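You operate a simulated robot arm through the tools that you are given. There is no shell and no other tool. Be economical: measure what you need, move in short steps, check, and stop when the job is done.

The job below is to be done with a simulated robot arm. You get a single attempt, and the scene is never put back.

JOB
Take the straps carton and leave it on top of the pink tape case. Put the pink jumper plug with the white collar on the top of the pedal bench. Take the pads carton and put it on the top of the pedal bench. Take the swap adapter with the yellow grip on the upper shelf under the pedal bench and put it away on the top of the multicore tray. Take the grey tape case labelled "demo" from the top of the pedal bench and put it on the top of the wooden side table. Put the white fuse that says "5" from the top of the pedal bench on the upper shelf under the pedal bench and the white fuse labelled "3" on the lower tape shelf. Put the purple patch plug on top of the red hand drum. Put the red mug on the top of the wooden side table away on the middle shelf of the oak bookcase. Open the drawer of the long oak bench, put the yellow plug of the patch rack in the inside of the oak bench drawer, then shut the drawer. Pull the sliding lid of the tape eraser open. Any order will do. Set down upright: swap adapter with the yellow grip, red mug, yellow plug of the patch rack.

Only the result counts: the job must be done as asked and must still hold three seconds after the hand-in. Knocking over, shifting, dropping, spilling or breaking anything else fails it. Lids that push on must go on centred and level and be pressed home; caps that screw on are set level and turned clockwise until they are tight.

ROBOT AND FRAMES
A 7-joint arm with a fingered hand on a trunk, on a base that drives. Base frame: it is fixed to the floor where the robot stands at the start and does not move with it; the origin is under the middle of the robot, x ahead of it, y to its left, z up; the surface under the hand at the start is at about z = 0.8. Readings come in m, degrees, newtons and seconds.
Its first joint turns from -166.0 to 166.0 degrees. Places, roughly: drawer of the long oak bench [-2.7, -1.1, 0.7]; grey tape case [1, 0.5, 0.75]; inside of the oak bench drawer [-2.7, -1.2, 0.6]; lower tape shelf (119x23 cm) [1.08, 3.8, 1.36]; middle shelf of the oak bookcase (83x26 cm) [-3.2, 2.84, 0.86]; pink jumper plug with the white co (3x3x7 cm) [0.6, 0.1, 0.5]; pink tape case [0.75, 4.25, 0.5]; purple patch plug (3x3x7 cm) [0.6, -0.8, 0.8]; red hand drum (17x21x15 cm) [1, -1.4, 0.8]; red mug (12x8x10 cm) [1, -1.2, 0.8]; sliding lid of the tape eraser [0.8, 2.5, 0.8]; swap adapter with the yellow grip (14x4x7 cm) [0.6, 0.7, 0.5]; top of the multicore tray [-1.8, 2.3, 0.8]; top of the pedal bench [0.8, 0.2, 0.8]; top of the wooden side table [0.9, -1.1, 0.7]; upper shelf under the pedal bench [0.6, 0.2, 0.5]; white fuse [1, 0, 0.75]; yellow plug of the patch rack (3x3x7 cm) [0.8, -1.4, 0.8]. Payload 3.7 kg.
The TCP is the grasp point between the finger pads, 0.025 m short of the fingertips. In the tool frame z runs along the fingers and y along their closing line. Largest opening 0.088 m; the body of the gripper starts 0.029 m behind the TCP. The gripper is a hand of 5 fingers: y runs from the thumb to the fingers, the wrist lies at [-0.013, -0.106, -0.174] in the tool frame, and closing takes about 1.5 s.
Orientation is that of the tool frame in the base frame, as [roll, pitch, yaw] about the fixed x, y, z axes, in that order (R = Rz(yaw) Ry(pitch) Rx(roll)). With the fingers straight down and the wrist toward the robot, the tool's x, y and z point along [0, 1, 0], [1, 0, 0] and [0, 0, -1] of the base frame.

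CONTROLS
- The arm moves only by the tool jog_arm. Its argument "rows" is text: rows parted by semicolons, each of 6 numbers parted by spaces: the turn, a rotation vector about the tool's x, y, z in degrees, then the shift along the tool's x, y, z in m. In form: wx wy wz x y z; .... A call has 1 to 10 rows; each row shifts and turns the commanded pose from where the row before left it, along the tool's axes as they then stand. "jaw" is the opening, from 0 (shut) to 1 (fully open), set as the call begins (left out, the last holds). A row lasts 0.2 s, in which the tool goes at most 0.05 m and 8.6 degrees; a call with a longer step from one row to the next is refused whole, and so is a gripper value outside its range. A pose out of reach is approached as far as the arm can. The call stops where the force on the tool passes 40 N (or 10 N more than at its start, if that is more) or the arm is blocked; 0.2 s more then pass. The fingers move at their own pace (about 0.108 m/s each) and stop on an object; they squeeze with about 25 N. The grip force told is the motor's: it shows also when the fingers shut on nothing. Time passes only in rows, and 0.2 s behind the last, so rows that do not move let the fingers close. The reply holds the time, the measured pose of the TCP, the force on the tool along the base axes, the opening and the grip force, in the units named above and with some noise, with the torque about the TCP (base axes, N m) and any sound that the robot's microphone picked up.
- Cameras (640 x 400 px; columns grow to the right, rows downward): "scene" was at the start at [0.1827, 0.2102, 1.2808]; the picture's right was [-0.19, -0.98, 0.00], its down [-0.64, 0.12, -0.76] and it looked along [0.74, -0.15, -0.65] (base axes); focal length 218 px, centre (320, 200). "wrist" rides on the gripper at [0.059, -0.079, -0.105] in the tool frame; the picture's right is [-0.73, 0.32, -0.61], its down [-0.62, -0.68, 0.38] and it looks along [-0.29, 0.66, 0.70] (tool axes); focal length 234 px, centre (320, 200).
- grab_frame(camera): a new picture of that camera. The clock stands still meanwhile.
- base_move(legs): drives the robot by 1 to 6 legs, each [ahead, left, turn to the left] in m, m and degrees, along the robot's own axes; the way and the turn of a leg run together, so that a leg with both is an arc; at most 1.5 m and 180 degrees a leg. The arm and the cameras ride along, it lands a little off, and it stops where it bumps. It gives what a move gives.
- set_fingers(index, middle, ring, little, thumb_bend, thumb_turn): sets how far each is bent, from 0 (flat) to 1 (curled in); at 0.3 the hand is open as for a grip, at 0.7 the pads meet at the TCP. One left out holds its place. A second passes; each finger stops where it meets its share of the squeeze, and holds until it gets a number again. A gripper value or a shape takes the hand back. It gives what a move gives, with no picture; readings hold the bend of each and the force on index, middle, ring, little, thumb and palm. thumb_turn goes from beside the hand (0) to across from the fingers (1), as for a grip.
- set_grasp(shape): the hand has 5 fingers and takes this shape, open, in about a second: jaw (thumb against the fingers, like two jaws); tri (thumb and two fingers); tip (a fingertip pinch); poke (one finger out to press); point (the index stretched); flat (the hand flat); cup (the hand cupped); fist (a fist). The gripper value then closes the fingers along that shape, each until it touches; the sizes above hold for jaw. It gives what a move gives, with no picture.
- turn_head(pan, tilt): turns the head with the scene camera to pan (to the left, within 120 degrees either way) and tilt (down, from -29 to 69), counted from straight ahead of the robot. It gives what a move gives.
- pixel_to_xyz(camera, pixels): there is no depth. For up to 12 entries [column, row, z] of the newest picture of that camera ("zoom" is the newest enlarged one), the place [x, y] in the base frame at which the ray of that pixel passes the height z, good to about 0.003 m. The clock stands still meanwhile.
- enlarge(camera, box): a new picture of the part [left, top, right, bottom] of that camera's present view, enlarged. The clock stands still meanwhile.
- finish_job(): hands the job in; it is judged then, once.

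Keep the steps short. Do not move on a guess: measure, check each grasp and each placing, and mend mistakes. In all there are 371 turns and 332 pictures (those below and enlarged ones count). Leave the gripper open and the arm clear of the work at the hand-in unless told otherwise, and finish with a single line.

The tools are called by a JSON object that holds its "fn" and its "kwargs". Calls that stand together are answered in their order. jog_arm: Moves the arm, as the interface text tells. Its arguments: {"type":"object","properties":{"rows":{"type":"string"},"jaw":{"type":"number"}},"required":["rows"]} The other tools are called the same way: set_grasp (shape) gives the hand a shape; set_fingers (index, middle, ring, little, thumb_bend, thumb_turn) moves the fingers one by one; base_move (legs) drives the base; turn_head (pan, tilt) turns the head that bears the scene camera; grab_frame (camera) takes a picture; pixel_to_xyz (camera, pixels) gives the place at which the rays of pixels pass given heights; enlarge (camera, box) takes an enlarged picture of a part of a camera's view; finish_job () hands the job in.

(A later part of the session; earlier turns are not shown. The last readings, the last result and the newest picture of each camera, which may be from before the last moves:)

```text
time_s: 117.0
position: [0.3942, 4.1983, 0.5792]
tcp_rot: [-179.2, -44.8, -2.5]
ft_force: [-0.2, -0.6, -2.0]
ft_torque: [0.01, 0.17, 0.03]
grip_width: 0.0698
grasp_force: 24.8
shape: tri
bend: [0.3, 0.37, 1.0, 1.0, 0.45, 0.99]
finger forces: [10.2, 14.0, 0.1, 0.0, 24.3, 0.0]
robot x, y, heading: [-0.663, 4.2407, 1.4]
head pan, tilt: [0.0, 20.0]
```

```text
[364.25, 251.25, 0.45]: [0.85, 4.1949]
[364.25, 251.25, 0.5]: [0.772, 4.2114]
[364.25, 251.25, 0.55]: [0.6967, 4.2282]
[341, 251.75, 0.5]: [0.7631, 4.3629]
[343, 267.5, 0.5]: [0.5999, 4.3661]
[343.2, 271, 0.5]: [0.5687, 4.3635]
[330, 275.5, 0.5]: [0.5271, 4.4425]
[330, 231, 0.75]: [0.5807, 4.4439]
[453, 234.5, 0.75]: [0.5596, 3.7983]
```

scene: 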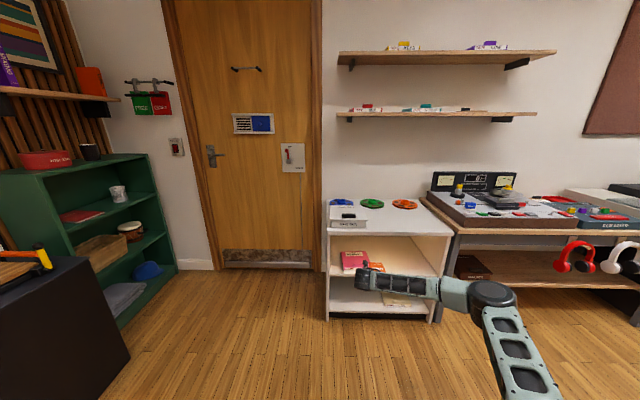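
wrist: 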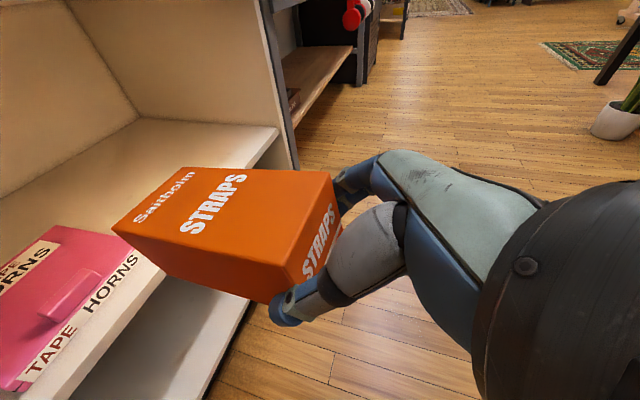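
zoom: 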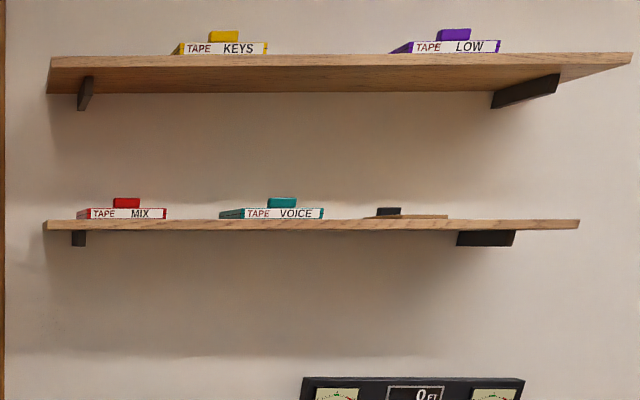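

Heights aren't well fixed yet, so I'll raise the arm for a second viewpoint.

{"fn": "jog_arm", "kwargs": {"rows": "0 0 0 0.03 0 -0.03;0 0 0 0.03 0 -0.03;0 0 0 0.03 0 -0.03;0 0 0 0 0 0"}}

{"fn": "grab_frame", "kwargs": {"camera": "wrist"}}

{"fn": "turn_head", "kwargs": {"pan": 0, "tilt": 30}}

{"fn": "grab_frame", "kwargs": {"camera": "scene"}}

```text
time_s: 118.0
position: [0.3934, 4.1981, 0.7087]
tcp_rot: [-179.2, -44.8, -2.5]
ft_force: [0.4, 0.0, -3.1]
ft_torque: [-0.02, 0.17, -0.02]
grip_width: 0.0697
grasp_force: 25.2
shape: tri
bend: [0.31, 0.37, 1.0, 1.0, 0.45, 0.99]
finger forces: [10.1, 14.3, 0.0, 0.0, 24.7, 0.0]
robot x, y, heading: [-0.6643, 4.2368, 1.3]
head pan, tilt: [0.0, 20.0]
```

```text
264 pictures are left
```

wrist: 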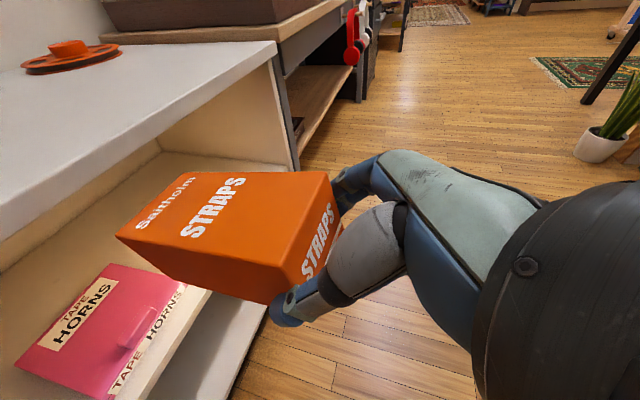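

```text
time_s: 118.8
position: [0.3941, 4.1972, 0.7084]
tcp_rot: [-179.2, -44.8, -2.5]
ft_force: [1.6, 0.7, -2.4]
ft_torque: [-0.01, 0.15, -0.02]
grip_width: 0.0699
grasp_force: 24.9
shape: tri
bend: [0.31, 0.37, 1.0, 1.0, 0.45, 0.99]
finger forces: [10.1, 14.5, 0.0, 0.1, 24.7, 0.0]
robot x, y, heading: [-0.659, 4.2401, 1.5]
head pan, tilt: [0.0, 30.0]
```

```text
263 pictures are left
```

scene: 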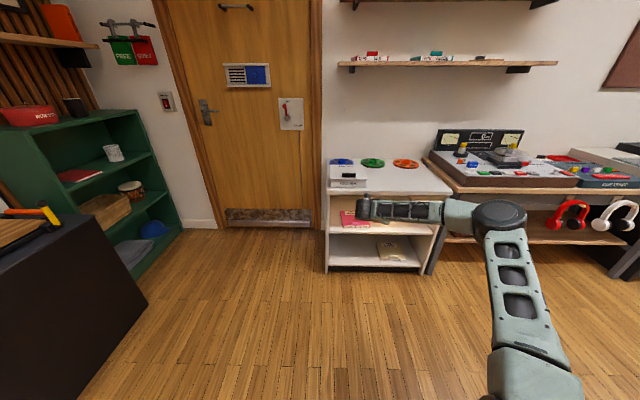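

{"fn": "pixel_to_xyz", "kwargs": {"camera": "wrist", "pixels": [[110, 263, 0.4], [110, 263, 0.45], [110, 263, 0.5], [187, 285, 0.45], [187, 285, 0.5], [275, 42, 0.75], [275, 42, 0.8], [275, 42, 0.85], [15, 365, 0.45], [100, 398, 0.45]]}}

{"fn": "pixel_to_xyz", "kwargs": {"camera": "scene", "pixels": [[453, 193, 0.75], [453, 193, 0.8], [453, 193, 0.85], [327, 233, 0.45], [327, 233, 0.4], [327, 272, 0.0], [327, 272, 0.05]]}}

{"fn": "enlarge", "kwargs": {"camera": "scene", "box": [315, 150, 475, 275]}}

```text
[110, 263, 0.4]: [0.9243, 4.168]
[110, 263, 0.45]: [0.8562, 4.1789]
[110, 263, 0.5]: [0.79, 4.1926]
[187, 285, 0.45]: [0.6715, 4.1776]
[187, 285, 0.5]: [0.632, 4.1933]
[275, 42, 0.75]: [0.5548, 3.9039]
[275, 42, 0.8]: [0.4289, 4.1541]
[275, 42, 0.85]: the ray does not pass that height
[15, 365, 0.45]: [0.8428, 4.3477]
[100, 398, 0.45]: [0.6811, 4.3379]
```

```text
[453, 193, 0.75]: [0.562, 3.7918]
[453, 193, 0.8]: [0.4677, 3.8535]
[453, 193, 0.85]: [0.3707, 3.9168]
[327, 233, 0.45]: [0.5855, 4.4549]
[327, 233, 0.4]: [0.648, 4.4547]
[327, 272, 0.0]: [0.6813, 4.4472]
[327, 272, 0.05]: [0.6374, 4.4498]
```

```text
3.20 times, centred on (395, 212) of scene
```

zoom: 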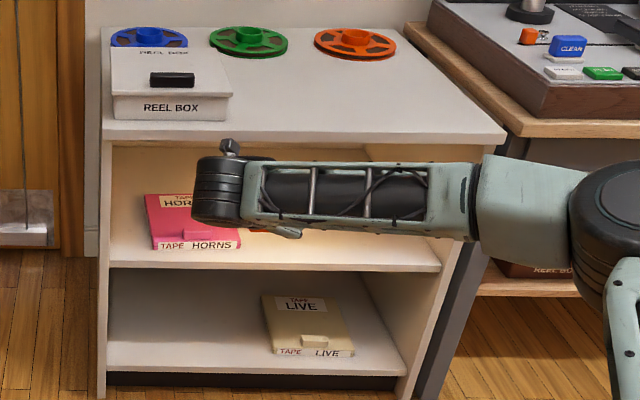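

{"fn": "pixel_to_xyz", "kwargs": {"camera": "scene", "pixels": [[497, 218, 0.75], [497, 218, 0.85], [375, 208, 0.75], [375, 208, 0.83], [445, 212, 0.8]]}}

{"fn": "enlarge", "kwargs": {"camera": "wrist", "box": [0, 160, 320, 400]}}

```text
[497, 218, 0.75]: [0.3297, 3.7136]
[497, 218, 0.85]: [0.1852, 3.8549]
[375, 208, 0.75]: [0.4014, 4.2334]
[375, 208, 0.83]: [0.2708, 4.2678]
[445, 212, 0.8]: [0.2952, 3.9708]
```

```text
1.67 times, centred on (160, 280) of wrist
```

zoom: 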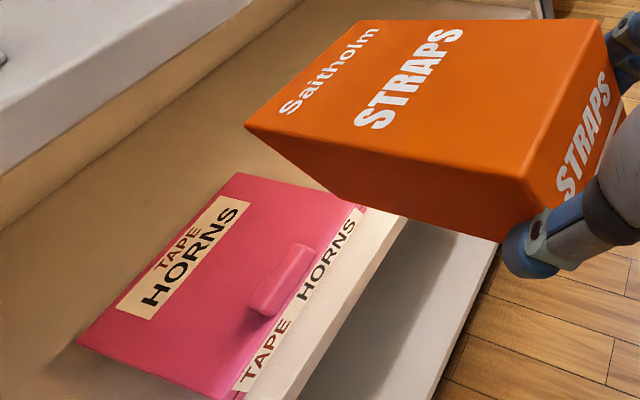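

The case is lower than the rough figure: its top is at z≈0.40, spanning x 0.71–0.92 and y 4.165–4.355, with a small handle bump in the front middle. I'll set the carton along the left strip clear of the bump. First I'll lower and extend in free air.

{"fn": "jog_arm", "kwargs": {"rows": "0 0 0 -0.028 0 0.028;0 0 0 -0.028 0 0.028;0 0 0 -0.028 0 0.028;0 0 0 -0.028 0 0.028;0 0 0 -0.028 0 0.028;0 0 0 -0.024 0 0.024;0 0 0 0.025 0 0.025;0 0 0 0.02 0 0.02;0 0 0 0 0 0"}}

{"fn": "base_move", "kwargs": {"legs": [[0, 0.12, 0]]}}

{"fn": "grab_frame", "kwargs": {"camera": "wrist"}}

{"fn": "grab_frame", "kwargs": {"camera": "scene"}}

```text
time_s: 120.8
position: [0.4573, 4.1952, 0.4765]
tcp_rot: [-179.1, -44.8, -2.5]
ft_force: [-1.1, -0.2, -1.9]
ft_torque: [-0.01, 0.15, 0.02]
grip_width: 0.07
grasp_force: 25.0
shape: tri
bend: [0.31, 0.37, 1.0, 1.0, 0.45, 0.99]
finger forces: [10.1, 14.4, 0.0, 0.0, 24.8, 0.0]
robot x, y, heading: [-0.6568, 4.2386, 1.7]
head pan, tilt: [0.0, 30.0]
```

```text
time_s: 122.0
position: [0.4548, 4.3178, 0.4779]
tcp_rot: [-179.1, -44.9, -2.5]
ft_force: [0.2, 1.0, -1.7]
ft_torque: [0.0, 0.13, 0.01]
grip_width: 0.0704
grasp_force: 25.0
shape: tri
bend: [0.31, 0.37, 1.0, 1.0, 0.45, 0.99]
finger forces: [10.0, 14.4, 0.0, 0.1, 24.7, 0.1]
robot x, y, heading: [-0.6669, 4.3648, 1.2]
head pan, tilt: [0.0, 30.0]
```

```text
260 pictures are left
```

wrist: 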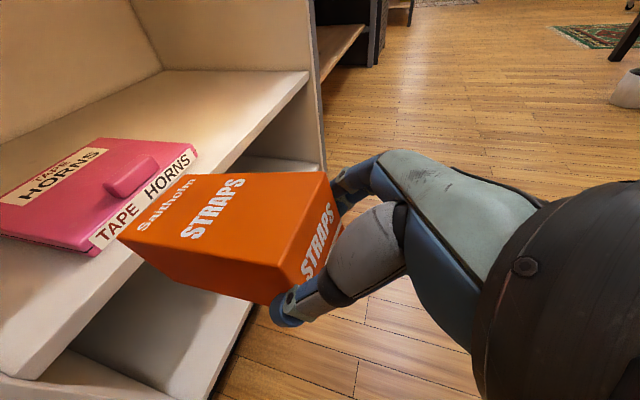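

```text
259 pictures are left
```

scene: 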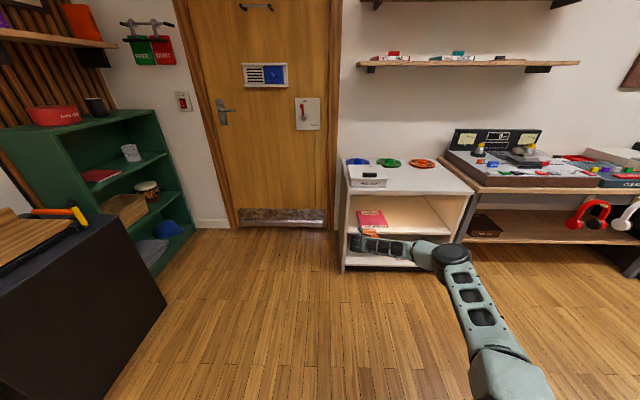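

{"fn": "pixel_to_xyz", "kwargs": {"camera": "wrist", "pixels": [[194, 144, 0.4], [97, 138, 0.4], [97, 246, 0.4], [108, 190, 0.41], [155, 160, 0.41], [308, 72, 0.375], [25, 378, 0.375]]}}

{"fn": "enlarge", "kwargs": {"camera": "scene", "box": [330, 180, 490, 280]}}

```text
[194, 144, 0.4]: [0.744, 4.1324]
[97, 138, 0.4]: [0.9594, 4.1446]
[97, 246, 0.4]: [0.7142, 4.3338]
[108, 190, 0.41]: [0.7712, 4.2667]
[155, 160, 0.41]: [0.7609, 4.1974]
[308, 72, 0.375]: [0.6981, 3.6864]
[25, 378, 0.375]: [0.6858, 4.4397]
```

```text
4.00 times, centred on (410, 230) of scene
```

zoom: 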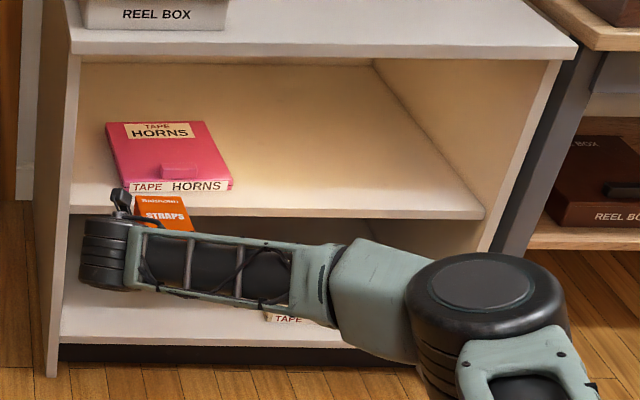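

{"fn": "base_move", "kwargs": {"legs": [[0.2, 0, 0]]}}

{"fn": "grab_frame", "kwargs": {"camera": "wrist"}}

{"fn": "grab_frame", "kwargs": {"camera": "scene"}}

```text
time_s: 123.6
position: [0.6514, 4.3245, 0.4759]
tcp_rot: [-179.1, -44.8, -2.3]
ft_force: [-1.0, -0.2, -1.3]
ft_torque: [0.01, 0.16, 0.01]
grip_width: 0.0703
grasp_force: 24.8
shape: tri
bend: [0.31, 0.37, 1.0, 1.0, 0.45, 1.0]
finger forces: [10.0, 14.6, 0.0, 0.1, 25.1, 0.1]
robot x, y, heading: [-0.4663, 4.3656, 1.5]
head pan, tilt: [0.0, 30.0]
```

```text
257 pictures are left
```

wrist: 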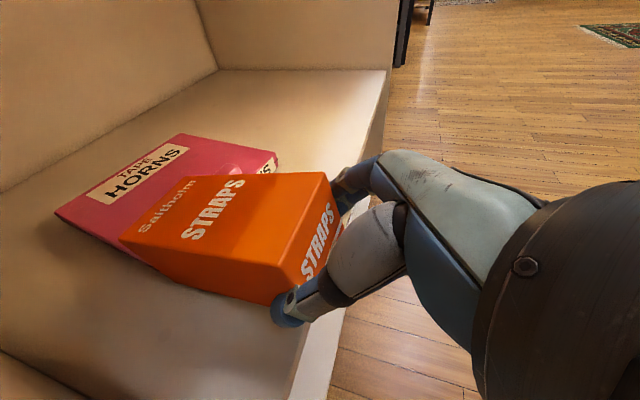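

```text
256 pictures are left
```

scene: 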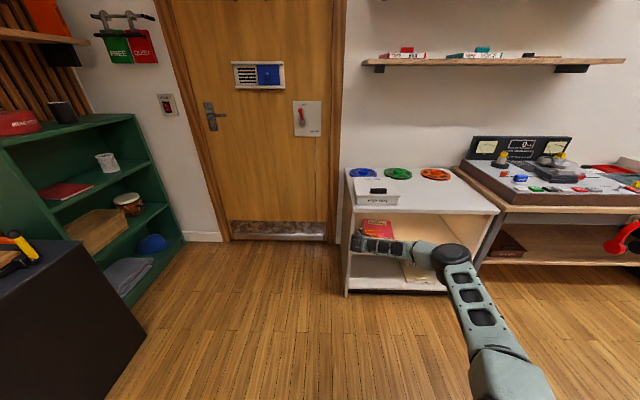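

{"fn": "base_move", "kwargs": {"legs": [[0.105, -0.012, 0]]}}

{"fn": "grab_frame", "kwargs": {"camera": "wrist"}}

{"fn": "enlarge", "kwargs": {"camera": "scene", "box": [330, 180, 490, 280]}}

```text
time_s: 124.8
position: [0.7468, 4.3137, 0.4724]
tcp_rot: [-179.3, -44.3, -1.9]
ft_force: [-1.0, 1.0, -1.8]
ft_torque: [0.0, 0.12, 0.05]
grip_width: 0.0697
grasp_force: 24.9
shape: tri
bend: [0.31, 0.37, 1.0, 1.0, 0.45, 1.0]
finger forces: [9.8, 14.5, 0.0, 0.0, 25.1, 0.0]
robot x, y, heading: [-0.3699, 4.3584, 1.1]
head pan, tilt: [0.0, 30.0]
stopped in leg 1: the robot was blocked; the commanded pose is now the measured one
```

```text
255 pictures are left
```

wrist: 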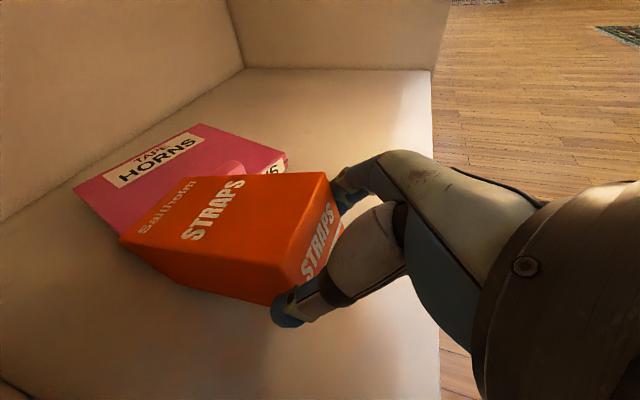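

```text
4.00 times, centred on (410, 230) of scene
```

zoom: 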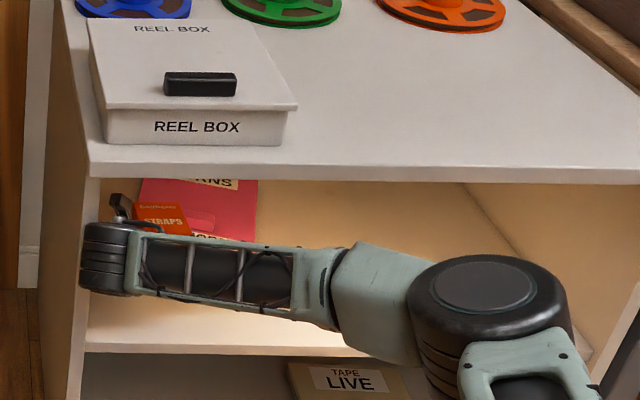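

The wrist touches the rack's left panel, so I'll ease off slightly and lower the carton onto the case.

{"fn": "jog_arm", "kwargs": {"rows": "0 0 0 -0.004 0.005 -0.004;0 0 0 -0.012 0 0.012;0 0 0 -0.005 0 0.005;0 0 0 0 0 0"}}

{"fn": "enlarge", "kwargs": {"camera": "wrist", "box": [40, 90, 360, 330]}}

```text
time_s: 125.8
position: [0.7434, 4.3099, 0.4467]
tcp_rot: [-179.4, -44.3, -1.9]
ft_force: [-0.4, 0.3, 0.9]
ft_torque: [-0.05, -0.15, 0.04]
grip_width: 0.0697
grasp_force: 24.9
shape: tri
bend: [0.31, 0.37, 1.0, 1.0, 0.45, 0.99]
finger forces: [10.2, 14.1, 0.1, 0.0, 26.0, 0.0]
robot x, y, heading: [-0.3661, 4.3546, 1.3]
head pan, tilt: [0.0, 30.0]
```

```text
1.67 times, centred on (200, 210) of wrist
```

zoom: 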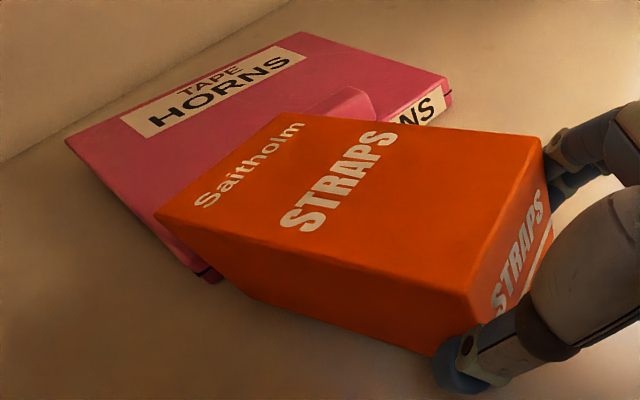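

{"fn": "pixel_to_xyz", "kwargs": {"camera": "zoom", "pixels": [[213, 272, 0.4], [65, 138, 0.4], [448, 76, 0.4], [305, 32, 0.4], [213, 272, 0.37], [305, 32, 0.37], [65, 138, 0.37], [155, 215, 0.455], [300, 112, 0.455], [470, 290, 0.455], [213, 280, 0.36], [345, 95, 0.41]]}}

```text
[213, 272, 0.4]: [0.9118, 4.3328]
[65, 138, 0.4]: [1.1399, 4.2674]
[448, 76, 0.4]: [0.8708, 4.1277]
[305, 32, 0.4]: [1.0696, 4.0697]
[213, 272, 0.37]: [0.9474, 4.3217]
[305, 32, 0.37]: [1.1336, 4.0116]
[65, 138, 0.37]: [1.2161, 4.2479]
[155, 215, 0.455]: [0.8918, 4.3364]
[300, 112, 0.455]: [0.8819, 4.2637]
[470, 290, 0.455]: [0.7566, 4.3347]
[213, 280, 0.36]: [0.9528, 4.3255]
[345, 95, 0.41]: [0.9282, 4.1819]
```

The case seems to have been pushed back: its top is higher than I'd worked out, around z 0.445. I'll measure where it is now.

{"fn": "pixel_to_xyz", "kwargs": {"camera": "zoom", "pixels": [[213, 268, 0.44], [65, 138, 0.44], [448, 76, 0.44], [305, 32, 0.44], [213, 280, 0.405], [452, 98, 0.405]]}}

{"fn": "jog_arm", "kwargs": {"rows": "0 0 0 0.014 0 -0.014;0 0 0 -0.012 0 -0.012;0 0 0 -0.02 0 -0.02;0 0 0 -0.02 0 -0.02;0 0 0 0.014 0 -0.014;0 0 0 0.014 0 -0.014;0 0 0 0 0 0"}}

{"fn": "grab_frame", "kwargs": {"camera": "wrist"}}

```text
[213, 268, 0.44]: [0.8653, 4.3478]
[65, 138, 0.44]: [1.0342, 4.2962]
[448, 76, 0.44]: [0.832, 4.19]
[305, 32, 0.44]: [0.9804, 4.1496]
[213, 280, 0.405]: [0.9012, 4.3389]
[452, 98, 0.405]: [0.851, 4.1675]
```

```text
time_s: 127.5
position: [0.6678, 4.3106, 0.507]
tcp_rot: [-179.2, -44.3, -2.0]
ft_force: [0.7, 0.2, -2.5]
ft_torque: [-0.02, 0.14, 0.01]
grip_width: 0.0701
grasp_force: 24.3
shape: tri
bend: [0.31, 0.37, 1.0, 1.0, 0.45, 0.99]
finger forces: [9.9, 14.7, 0.0, 0.0, 24.7, 0.0]
robot x, y, heading: [-0.3677, 4.3575, 1.5]
head pan, tilt: [0.0, 30.0]
```

```text
252 pictures are left
```

wrist: 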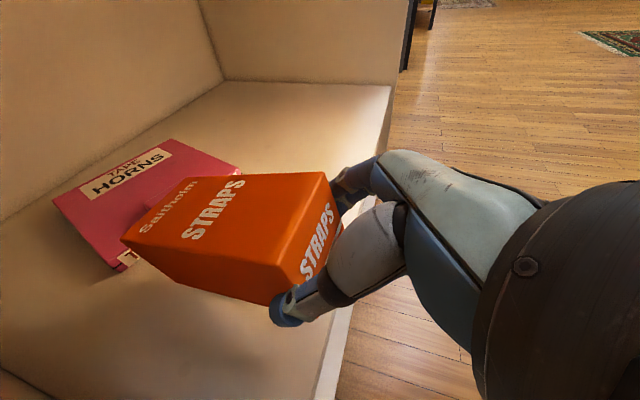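

The case was pushed about 17 cm back and turned a little. I'll park the carton on the free right side of this shelf, pull the case back by its handle, then set the carton on it.

{"fn": "base_move", "kwargs": {"legs": [[-0.08, -0.33, 0]]}}

{"fn": "jog_arm", "kwargs": {"rows": "0 0 0 0.025 0 0.025;0 0 0 0.025 0 0.025;0 0 0 0.025 0 0.025;0 0 0 0 0 0"}}

{"fn": "grab_frame", "kwargs": {"camera": "wrist"}}

{"fn": "grab_frame", "kwargs": {"camera": "scene"}}

```text
time_s: 129.7
position: [0.5948, 3.98, 0.5063]
tcp_rot: [-179.3, -44.3, -1.8]
ft_force: [0.3, 0.3, -2.4]
ft_torque: [0.0, 0.17, -0.01]
grip_width: 0.0701
grasp_force: 24.7
shape: tri
bend: [0.31, 0.37, 1.0, 1.0, 0.45, 0.99]
finger forces: [9.9, 14.8, 0.0, 0.1, 24.8, 0.0]
robot x, y, heading: [-0.438, 4.028, 1.6]
head pan, tilt: [0.0, 30.0]
```

```text
time_s: 130.7
position: [0.7019, 3.9756, 0.5069]
tcp_rot: [-179.1, -44.3, -2.0]
ft_force: [0.7, -0.4, -3.2]
ft_torque: [0.01, 0.13, -0.02]
grip_width: 0.07
grasp_force: 25.2
shape: tri
bend: [0.31, 0.37, 1.0, 1.0, 0.45, 0.99]
finger forces: [9.7, 14.8, 0.1, 0.0, 24.7, 0.0]
robot x, y, heading: [-0.4429, 4.0216, 1.1]
head pan, tilt: [0.0, 30.0]
```

```text
251 pictures are left
```

wrist: 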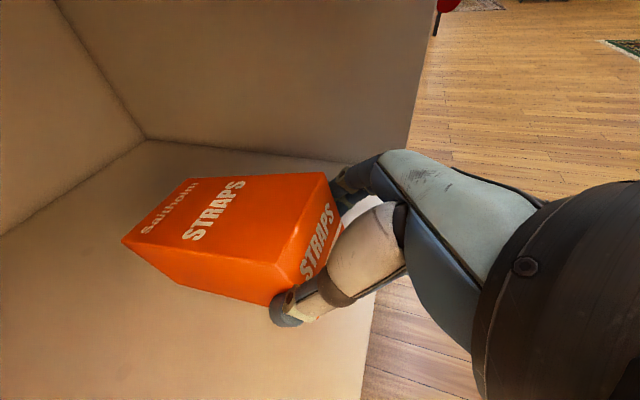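

```text
250 pictures are left
```

scene: 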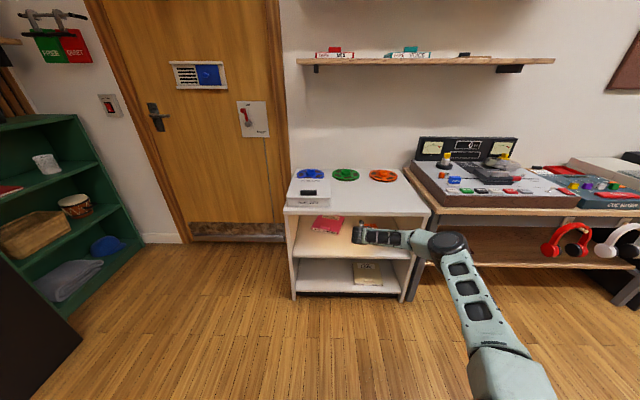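

{"fn": "jog_arm", "kwargs": {"rows": "0 0 0 -0.021 0 0.021;0 0 0 -0.014 0 0.014;0 0 0 -0.006 0 0.006;0 0 0 0 0 0"}}

```text
time_s: 131.7
position: [0.7012, 3.9794, 0.4479]
tcp_rot: [-179.2, -44.3, -2.0]
ft_force: [0.0, 0.7, 0.3]
ft_torque: [-0.12, -0.16, 0.02]
grip_width: 0.0699
grasp_force: 25.3
shape: tri
bend: [0.31, 0.37, 1.0, 1.0, 0.45, 0.99]
finger forces: [10.1, 14.2, 0.0, 0.0, 25.5, 0.1]
robot x, y, heading: [-0.4395, 4.0268, 1.5]
head pan, tilt: [0.0, 30.0]
```

{"fn": "jog_arm", "kwargs": {"rows": "0 0 0 0 0 0;0 0 0 0 0 0;0 0 0 0 0 0;0 0 0 -0.02 0 -0.02;0 0 0 -0.025 0 -0.025;0 0 0 -0.025 0 -0.025;0 0 0 -0.025 0 -0.025;0 0 0 0 0 0", "jaw": 1}}

{"fn": "base_move", "kwargs": {"legs": [[-0.05, 0.2, 0]]}}

{"fn": "jog_arm", "kwargs": {"rows": "0 0 0 0.025 0 -0.025;0 0 0 0.025 0 -0.025;0 0 0 0 0 0"}}

{"fn": "grab_frame", "kwargs": {"camera": "wrist"}}

{"fn": "enlarge", "kwargs": {"camera": "scene", "box": [280, 150, 440, 300]}}

```text
time_s: 133.5
position: [0.5667, 3.9811, 0.4494]
tcp_rot: [-179.3, -44.3, -1.8]
ft_force: [0.8, 0.3, 0.6]
ft_torque: [-0.01, -0.02, -0.02]
grip_width: 0.0879
grasp_force: 0.0
shape: tri
bend: [0.3, 0.3, 0.99, 0.99, 0.3, 0.98]
finger forces: [0.1, 0.0, 0.0, 0.1, 0.1, 0.0]
robot x, y, heading: [-0.4405, 4.0272, 1.5]
head pan, tilt: [0.0, 30.0]
```

```text
time_s: 135.1
position: [0.512, 4.1768, 0.4494]
tcp_rot: [-179.3, -44.3, -1.7]
ft_force: [1.0, -0.3, -0.1]
ft_torque: [-0.03, 0.04, -0.02]
grip_width: 0.0876
grasp_force: 0.0
shape: tri
bend: [0.3, 0.3, 0.99, 0.99, 0.3, 0.98]
finger forces: [0.0, 0.0, 0.0, 0.0, 0.0, 0.0]
robot x, y, heading: [-0.4937, 4.2238, 1.7]
head pan, tilt: [0.0, 30.0]
```

```text
time_s: 135.9
position: [0.5128, 4.1792, 0.5209]
tcp_rot: [-179.3, -44.2, -1.8]
ft_force: [-0.4, 0.4, 0.7]
ft_torque: [-0.02, 0.01, 0.03]
grip_width: 0.0877
grasp_force: 0.1
shape: tri
bend: [0.3, 0.3, 0.99, 0.99, 0.3, 0.98]
finger forces: [0.0, 0.0, 0.1, 0.0, 0.0, 0.0]
robot x, y, heading: [-0.4946, 4.2212, 1.6]
head pan, tilt: [0.0, 30.0]
```

```text
249 pictures are left
```

wrist: 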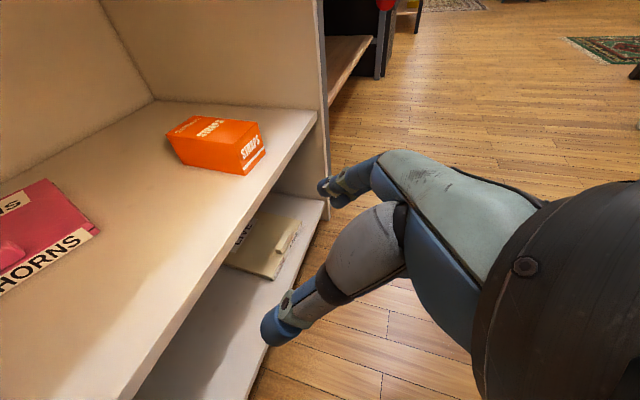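

```text
2.67 times, centred on (360, 225) of scene
```

zoom: 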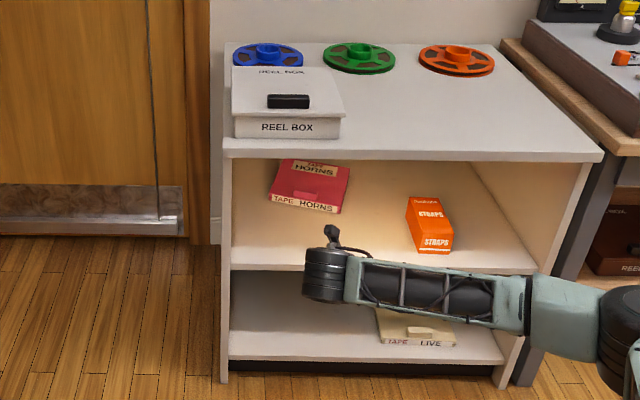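

{"fn": "pixel_to_xyz", "kwargs": {"camera": "zoom", "pixels": [[420, 253, 0.4], [420, 253, 0.42], [271, 197, 0.44], [348, 211, 0.44], [282, 161, 0.44], [349, 170, 0.44], [291, 192, 0.455], [318, 198, 0.455], [230, 262, 0.41], [226, 150, 0.7]]}}

{"fn": "pixel_to_xyz", "kwargs": {"camera": "wrist", "pixels": [[243, 174, 0.4], [243, 174, 0.42], [98, 231, 0.44], [45, 180, 0.44], [15, 250, 0.455], [25, 268, 0.455], [315, 125, 0.41]]}}

{"fn": "enlarge", "kwargs": {"camera": "scene", "box": [330, 190, 410, 240]}}

```text
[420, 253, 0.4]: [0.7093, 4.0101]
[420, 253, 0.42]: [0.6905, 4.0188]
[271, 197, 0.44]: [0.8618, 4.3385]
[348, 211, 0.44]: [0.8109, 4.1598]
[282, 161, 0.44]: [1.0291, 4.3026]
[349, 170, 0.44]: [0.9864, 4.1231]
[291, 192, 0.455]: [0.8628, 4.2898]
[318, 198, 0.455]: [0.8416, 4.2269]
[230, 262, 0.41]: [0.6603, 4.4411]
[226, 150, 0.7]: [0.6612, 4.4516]
```

```text
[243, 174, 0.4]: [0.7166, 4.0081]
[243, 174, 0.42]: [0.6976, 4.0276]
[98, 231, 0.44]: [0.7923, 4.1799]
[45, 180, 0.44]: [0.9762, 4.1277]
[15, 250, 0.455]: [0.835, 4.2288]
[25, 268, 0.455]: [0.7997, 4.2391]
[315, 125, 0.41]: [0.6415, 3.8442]
```

```text
8.00 times, centred on (370, 215) of scene
```

zoom: 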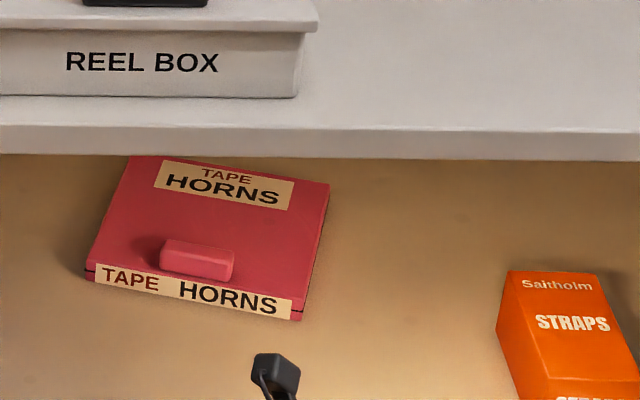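

{"fn": "pixel_to_xyz", "kwargs": {"camera": "zoom", "pixels": [[172, 240, 0.455], [234, 251, 0.455], [160, 270, 0.44], [231, 281, 0.44], [87, 262, 0.44], [302, 300, 0.44], [130, 156, 0.44], [329, 183, 0.44], [85, 278, 0.41], [300, 321, 0.41]]}}

```text
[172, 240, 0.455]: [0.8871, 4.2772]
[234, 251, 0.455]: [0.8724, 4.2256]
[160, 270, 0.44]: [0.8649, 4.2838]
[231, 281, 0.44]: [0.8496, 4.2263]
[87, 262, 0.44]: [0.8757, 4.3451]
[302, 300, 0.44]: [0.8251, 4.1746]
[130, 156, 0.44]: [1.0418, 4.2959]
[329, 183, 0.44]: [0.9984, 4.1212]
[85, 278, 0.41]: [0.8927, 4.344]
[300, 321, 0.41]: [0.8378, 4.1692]
```

The bump spans x 0.857–0.88 at y≈4.253 and the case front edge is at x≈0.848. I'll turn the hand so that the fingers hook behind the handle and the thumb sits at the case's front face, then pull it back.

{"fn": "set_grasp", "kwargs": {"shape": "jaw"}}

{"fn": "jog_arm", "kwargs": {"rows": "0 0 -8.5 0 0 0;0 0 -8.5 0 0 0;0 0 -8.5 0 0 0;0 0 -8.5 0 0 0;0 0 -8.5 0 0 0;0 0 -8.5 0 0 0;0 0 -8.5 0 0 0;0 0 -8.5 0 0 0;0 0 -8.5 0 0 0;0 0 -8.5 0 0 0"}}

{"fn": "jog_arm", "kwargs": {"rows": "0 0 -5 0 0 0;6 0 0 0 0 0;6 0 0 0 0 0;0 0 0 0 0 0"}}

{"fn": "grab_frame", "kwargs": {"camera": "scene"}}

{"fn": "grab_frame", "kwargs": {"camera": "wrist"}}

```text
time_s: 136.8
position: [0.514, 4.1781, 0.5196]
tcp_rot: [-179.3, -44.2, -1.9]
ft_force: [0.3, -0.3, 0.4]
ft_torque: [-0.03, 0.0, 0.03]
grip_width: 0.0876
grasp_force: 0.1
shape: jaw
bend: [0.3, 0.3, 0.3, 0.3, 0.3, 0.98]
finger forces: [0.0, 0.0, 0.0, 0.0, 0.1, 0.1]
robot x, y, heading: [-0.4936, 4.2229, 1.5]
head pan, tilt: [0.0, 30.0]
```

```text
time_s: 139.0
position: [0.5266, 4.2458, 0.5414]
tcp_rot: [136.3, -2.8, 82.4]
ft_force: [0.5, 0.3, -0.2]
ft_torque: [-0.01, 0.01, 0.02]
grip_width: 0.0878
grasp_force: 0.1
shape: jaw
bend: [0.3, 0.3, 0.3, 0.3, 0.3, 0.98]
finger forces: [0.0, 0.1, 0.0, 0.1, 0.1, 0.1]
out of reach, approached as far as the arm can: row 8, 9, 10
robot x, y, heading: [-0.4962, 4.2202, 1.4]
head pan, tilt: [0.0, 30.0]
```

```text
time_s: 140.0
position: [0.5275, 4.2931, 0.5485]
tcp_rot: [147.6, -0.5, 88.6]
ft_force: [-0.8, -0.2, 0.0]
ft_torque: [0.0, 0.01, 0.01]
grip_width: 0.0877
grasp_force: 0.0
shape: jaw
bend: [0.3, 0.3, 0.3, 0.3, 0.3, 0.98]
finger forces: [0.0, 0.0, 0.1, 0.0, 0.0, 0.0]
out of reach, approached as far as the arm can: row 1, 2
robot x, y, heading: [-0.4963, 4.2196, 1.6]
head pan, tilt: [0.0, 30.0]
```

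```text
246 pictures are left
```

scene: 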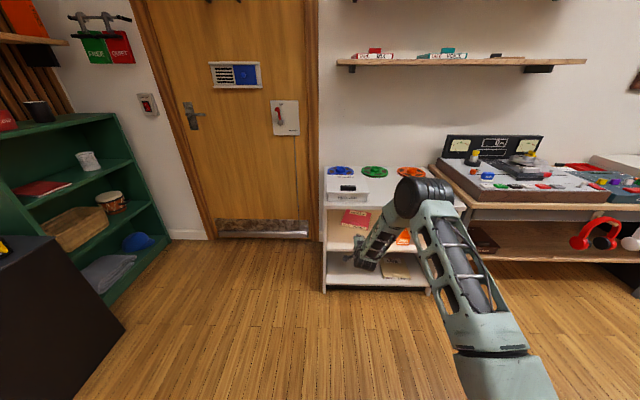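

```text
245 pictures are left
```

wrist: 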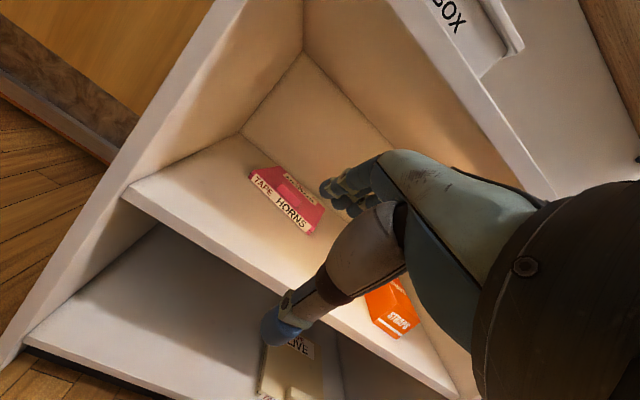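

{"fn": "pixel_to_xyz", "kwargs": {"camera": "scene", "pixels": [[422, 198, 0.8], [422, 198, 0.9], [422, 198, 1.0], [366, 258, 0.62], [366, 258, 0.67]]}}

```text
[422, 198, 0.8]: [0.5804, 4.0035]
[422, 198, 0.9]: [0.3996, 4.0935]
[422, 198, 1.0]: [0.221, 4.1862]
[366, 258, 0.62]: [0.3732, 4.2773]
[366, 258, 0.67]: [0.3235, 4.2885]
```

This arm posture would put the elbow into the rack, so I'll try the mirrored posture with the thumb on the right. I'll back off and rotate in free air.

{"fn": "base_move", "kwargs": {"legs": [[-0.2, 0, 0]]}}

{"fn": "jog_arm", "kwargs": {"rows": "0 0 -8.5 0 0.02 0.02;0 0 -8.5 0 0.02 0.02;0 0 -8.5 0 0 0.02;0 0 -8.5 0 0 0.02;0 0 -8.5 0 0 0;0 0 -8.5 0 0 0;0 0 -8.5 0 0 0;0 0 -8.5 0 0 0;0 0 -8.5 0 0 0;0 0 -8.5 0 0 0"}}

{"fn": "grab_frame", "kwargs": {"camera": "scene"}}

```text
time_s: 141.6
position: [0.3311, 4.2877, 0.5477]
tcp_rot: [147.7, -0.5, 88.6]
ft_force: [0.8, 0.3, -1.6]
ft_torque: [-0.01, -0.03, 0.0]
grip_width: 0.0879
grasp_force: 0.1
shape: jaw
bend: [0.3, 0.3, 0.3, 0.3, 0.3, 0.98]
finger forces: [0.0, 0.1, 0.0, 0.1, 0.0, 0.1]
robot x, y, heading: [-0.692, 4.2165, 1.5]
head pan, tilt: [0.0, 30.0]
```

```text
time_s: 143.8
position: [0.3709, 4.3497, 0.4969]
tcp_rot: [173.4, 25.4, 154.4]
ft_force: [0.2, 1.0, 0.2]
ft_torque: [0.03, 0.02, 0.02]
grip_width: 0.0881
grasp_force: 0.1
shape: jaw
bend: [0.3, 0.3, 0.3, 0.3, 0.3, 0.98]
finger forces: [0.0, 0.1, 0.0, 0.0, 0.0, 0.0]
out of reach, approached as far as the arm can: row 1, 2, 3, 4
robot x, y, heading: [-0.6883, 4.2194, 1.2]
head pan, tilt: [0.0, 30.0]
```

```text
244 pictures are left
```

scene: 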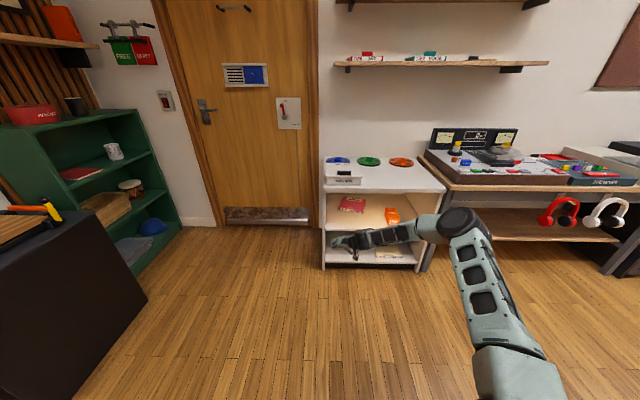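

{"fn": "jog_arm", "kwargs": {"rows": "0 0 -8.5 0 0 0;0 0 -8.5 0 0 0;0 0 -8.5 0 0 0;0 -7 0 0 0 0;0 -7 0 0 0 0;0 -6 0 0 0 0;0 0 0 0 0 0"}}

{"fn": "set_grasp", "kwargs": {"shape": "tri"}}

{"fn": "grab_frame", "kwargs": {"camera": "wrist"}}

{"fn": "enlarge", "kwargs": {"camera": "scene", "box": [300, 150, 500, 275]}}

```text
time_s: 145.4
position: [0.3701, 4.3513, 0.4955]
tcp_rot: [-172.4, 45.4, -174.5]
ft_force: [-0.7, 0.1, -1.2]
ft_torque: [0.0, 0.0, -0.01]
grip_width: 0.0878
grasp_force: 0.0
shape: jaw
bend: [0.3, 0.3, 0.3, 0.3, 0.3, 0.98]
finger forces: [0.0, 0.1, 0.1, 0.0, 0.0, 0.0]
robot x, y, heading: [-0.6884, 4.2155, 1.5]
head pan, tilt: [0.0, 30.0]
```

```text
time_s: 146.3
position: [0.3702, 4.3513, 0.495]
tcp_rot: [-172.5, 45.5, -174.5]
ft_force: [0.3, -0.3, -0.1]
ft_torque: [0.01, 0.04, 0.0]
grip_width: 0.0878
grasp_force: 0.0
shape: tri
bend: [0.3, 0.3, 0.99, 0.99, 0.3, 0.98]
finger forces: [0.0, 0.1, 0.1, 0.0, 0.0, 0.0]
robot x, y, heading: [-0.692, 4.2173, 1.8]
head pan, tilt: [0.0, 30.0]
```

```text
243 pictures are left
```

wrist: 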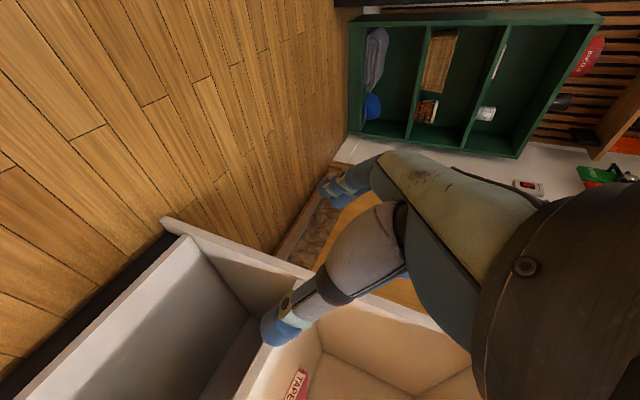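

```text
3.20 times, centred on (400, 212) of scene
```

zoom: 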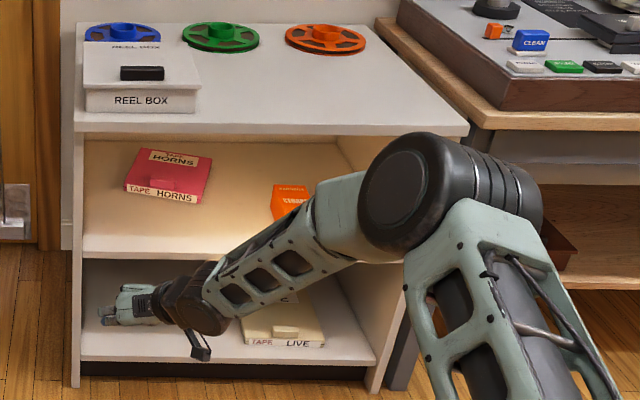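

I'll go back to the thumb-left posture, which kept the forearm low, and approach with the base turned about 17° right so the forearm recedes from the rack.

{"fn": "jog_arm", "kwargs": {"rows": "0 0 8.5 0 0 0;0 0 8.5 0 0 0;0 0 8.5 0 0 0;0 0 8.5 0 0 0;0 0 8.5 0 0 0;0 0 8.5 0 0 0;0 0 8.5 0 0 0;0 0 8.5 0 0 0;0 0 8.5 0 0 0;0 0 8.5 0 0 0"}}

{"fn": "jog_arm", "kwargs": {"rows": "0 0 8.5 0 0 0;0 0 8.5 0 0 0;0 0 8.5 0 0 0;0 0 8.5 0 0 0;0 0 8.5 0 0 0;0 0 8.5 0 0 0;0 0 8.5 0 0 0;0 0 8.5 0 0 0;0 0 8.5 0 0 0;0 0 8.5 0 0 0"}}

{"fn": "jog_arm", "kwargs": {"rows": "0 0 8 0 0 0;0 0 2 0 0 0;0 0 0 0 0 0"}}

```text
time_s: 148.5
position: [0.3693, 4.3501, 0.4943]
tcp_rot: [134.7, 8.7, 93.6]
ft_force: [-0.4, -0.2, -0.5]
ft_torque: [0.01, -0.01, -0.02]
grip_width: 0.0879
grasp_force: 0.0
shape: tri
bend: [0.3, 0.3, 0.99, 0.99, 0.3, 0.98]
finger forces: [0.0, 0.0, 0.0, 0.0, 0.0, 0.1]
robot x, y, heading: [-0.6942, 4.2199, 1.5]
head pan, tilt: [0.0, 30.0]
```

```text
time_s: 150.7
position: [0.3692, 4.3509, 0.4964]
tcp_rot: [163.0, -43.4, 19.1]
ft_force: [0.1, 0.3, 0.0]
ft_torque: [0.01, 0.01, 0.03]
grip_width: 0.0876
grasp_force: 0.0
shape: tri
bend: [0.3, 0.3, 0.99, 0.99, 0.3, 0.98]
finger forces: [0.0, 0.1, 0.0, 0.1, 0.0, 0.1]
robot x, y, heading: [-0.6912, 4.2178, 1.5]
head pan, tilt: [0.0, 30.0]
```

```text
time_s: 151.5
position: [0.3684, 4.352, 0.4962]
tcp_rot: [172.6, -45.5, 5.4]
ft_force: [0.3, -0.4, -0.6]
ft_torque: [0.01, -0.01, -0.02]
grip_width: 0.0879
grasp_force: 0.0
shape: tri
bend: [0.3, 0.3, 0.99, 0.99, 0.3, 0.98]
finger forces: [0.0, 0.1, 0.1, 0.0, 0.0, 0.0]
robot x, y, heading: [-0.6903, 4.2173, 1.5]
head pan, tilt: [0.0, 30.0]
```

{"fn": "jog_arm", "kwargs": {"rows": "0 0 5 0 0.03 0;0 0 0 0 0.04 0;0 0 0 0 0.04 0;0 0 0 0 0.04 0;0 0 0 0.02 0 0.02;0 0 0 0.02 0 0.02;0 0 0 0.02 0 0.02;0 0 0 0 0 0"}}

{"fn": "base_move", "kwargs": {"legs": [[0.0, 0.45, 0], [0, 0, -18]]}}

{"fn": "grab_frame", "kwargs": {"camera": "scene"}}

{"fn": "grab_frame", "kwargs": {"camera": "wrist"}}

```text
time_s: 153.3
position: [0.4463, 4.1973, 0.5036]
tcp_rot: [177.7, -45.9, -1.6]
ft_force: [0.0, -0.3, -0.4]
ft_torque: [0.03, 0.0, 0.0]
grip_width: 0.0877
grasp_force: 0.0
shape: tri
bend: [0.3, 0.3, 0.99, 0.99, 0.3, 0.98]
finger forces: [0.0, 0.0, 0.1, 0.0, 0.1, 0.0]
robot x, y, heading: [-0.6913, 4.2154, 1.6]
head pan, tilt: [0.0, 30.0]
```

```text
time_s: 157.0
position: [0.3706, 4.2854, 0.5037]
tcp_rot: [177.5, -45.8, -19.9]
ft_force: [0.3, 0.1, -0.2]
ft_torque: [-0.01, 0.0, 0.02]
grip_width: 0.0877
grasp_force: 0.1
shape: tri
bend: [0.3, 0.3, 0.99, 0.99, 0.3, 0.98]
finger forces: [0.0, 0.1, 0.0, 0.1, 0.1, 0.0]
robot x, y, heading: [-0.7, 4.6678, -16.9]
head pan, tilt: [0.0, 30.0]
```

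```text
241 pictures are left
```

scene: 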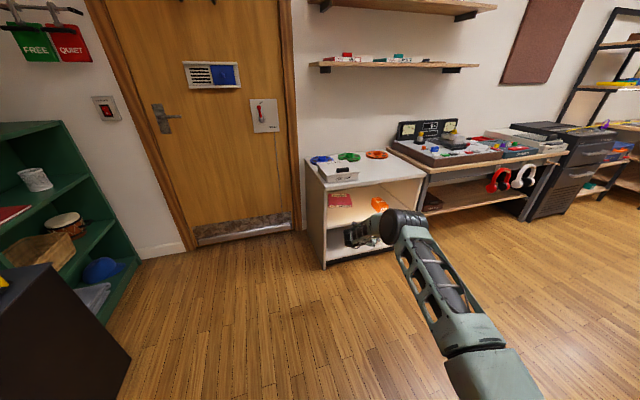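

```text
240 pictures are left
```

wrist: 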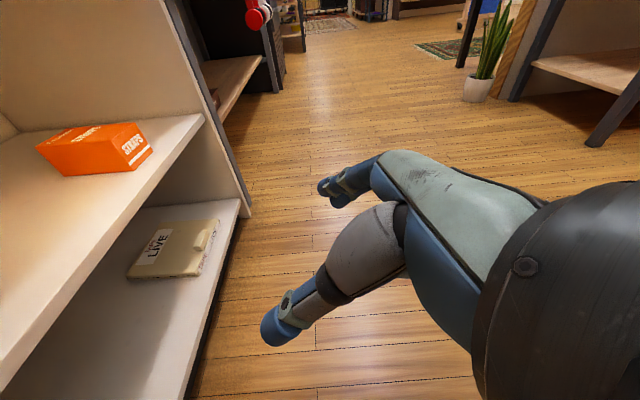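

{"fn": "pixel_to_xyz", "kwargs": {"camera": "scene", "pixels": [[403, 225, 0.7], [403, 225, 0.8], [403, 225, 0.9], [355, 236, 0.63]]}}

{"fn": "enlarge", "kwargs": {"camera": "scene", "box": [300, 170, 460, 270]}}

```text
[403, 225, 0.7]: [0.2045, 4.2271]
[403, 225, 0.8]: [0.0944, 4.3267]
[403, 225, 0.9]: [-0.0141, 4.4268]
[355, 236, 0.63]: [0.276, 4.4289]
```

```text
4.00 times, centred on (380, 220) of scene
```

zoom: 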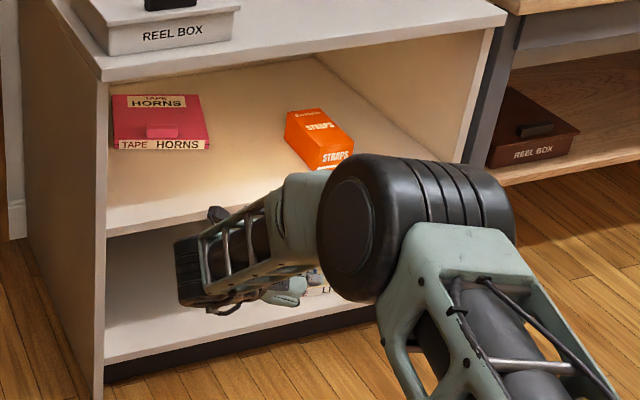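

{"fn": "jog_arm", "kwargs": {"rows": "0 0 0 -0.007 0 0.007;0 0 0 0 0 0"}}

{"fn": "base_move", "kwargs": {"legs": [[0.0, 0.11, 0], [0.25, 0, 0]]}}

{"fn": "grab_frame", "kwargs": {"camera": "wrist"}}

{"fn": "enlarge", "kwargs": {"camera": "scene", "box": [260, 150, 500, 300]}}

```text
time_s: 157.6
position: [0.3703, 4.2844, 0.4944]
tcp_rot: [177.6, -45.9, -19.9]
ft_force: [-0.4, -0.1, -0.7]
ft_torque: [-0.01, -0.01, 0.0]
grip_width: 0.0879
grasp_force: 0.0
shape: tri
bend: [0.3, 0.3, 0.99, 0.99, 0.3, 0.98]
finger forces: [0.0, 0.0, 0.0, 0.0, 0.0, 0.1]
robot x, y, heading: [-0.7031, 4.6625, -17.0]
head pan, tilt: [0.0, 30.0]
```

```text
time_s: 160.2
position: [0.6456, 4.3262, 0.4945]
tcp_rot: [177.5, -45.9, -19.7]
ft_force: [-0.7, 0.0, 0.2]
ft_torque: [-0.02, -0.01, -0.03]
grip_width: 0.0881
grasp_force: 0.1
shape: tri
bend: [0.3, 0.3, 0.99, 0.99, 0.3, 0.98]
finger forces: [0.0, 0.1, 0.0, 0.0, 0.0, 0.0]
robot x, y, heading: [-0.432, 4.6972, -16.7]
head pan, tilt: [0.0, 30.0]
```

```text
238 pictures are left
```

wrist: 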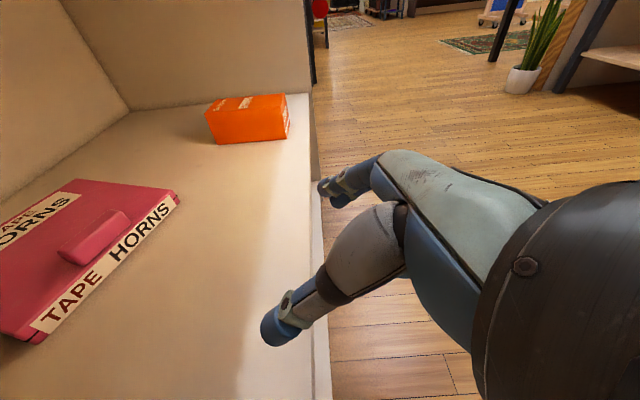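

```text
2.67 times, centred on (380, 225) of scene
```

zoom: 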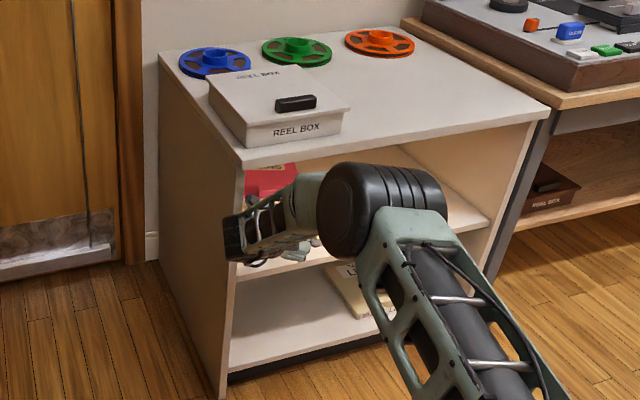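

{"fn": "pixel_to_xyz", "kwargs": {"camera": "wrist", "pixels": [[60, 245, 0.455], [122, 211, 0.455], [72, 265, 0.455], [130, 226, 0.455], [180, 195, 0.44], [35, 335, 0.44], [78, 180, 0.44]]}}

```text
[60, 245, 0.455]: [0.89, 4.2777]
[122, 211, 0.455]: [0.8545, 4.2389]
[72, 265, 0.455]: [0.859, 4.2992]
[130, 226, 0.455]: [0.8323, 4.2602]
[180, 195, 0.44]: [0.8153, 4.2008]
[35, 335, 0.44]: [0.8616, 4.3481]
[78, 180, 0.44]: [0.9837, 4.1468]
```

{"fn": "base_move", "kwargs": {"legs": [[0.12, 0, 0]]}}

{"fn": "enlarge", "kwargs": {"camera": "scene", "box": [260, 150, 500, 300]}}

{"fn": "grab_frame", "kwargs": {"camera": "wrist"}}

```text
time_s: 161.2
position: [0.6891, 4.3059, 0.4835]
tcp_rot: [176.9, -44.5, -19.5]
ft_force: [-0.8, 0.2, -0.2]
ft_torque: [0.01, -0.01, 0.01]
grip_width: 0.0875
grasp_force: 0.1
shape: tri
bend: [0.3, 0.3, 0.99, 0.99, 0.3, 0.98]
finger forces: [0.0, 0.0, 0.0, 0.0, 0.0, 0.0]
robot x, y, heading: [-0.373, 4.6787, -16.9]
head pan, tilt: [0.0, 30.0]
stopped in leg 1: the robot was blocked; the commanded pose is now the measured one
```

```text
2.67 times, centred on (380, 225) of scene
```

zoom: 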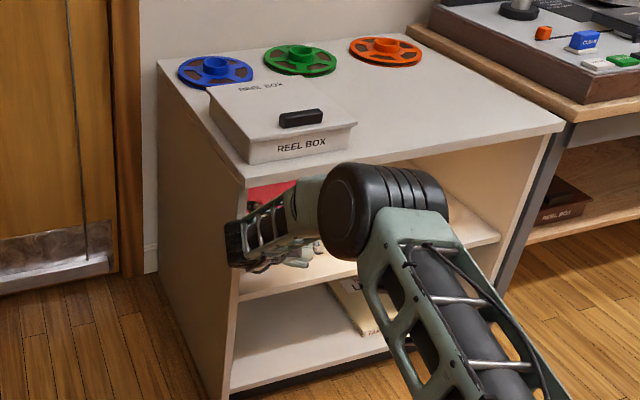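

```text
235 pictures are left
```

wrist: 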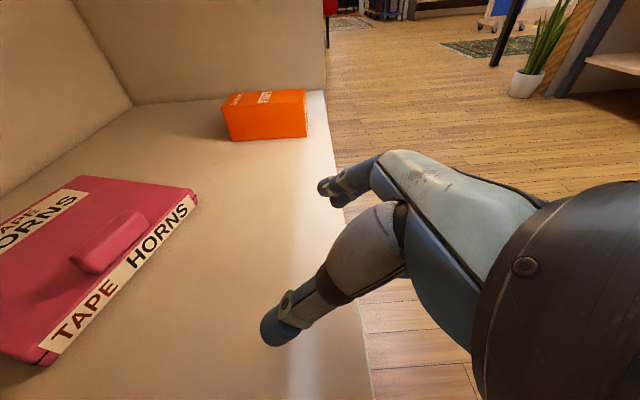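

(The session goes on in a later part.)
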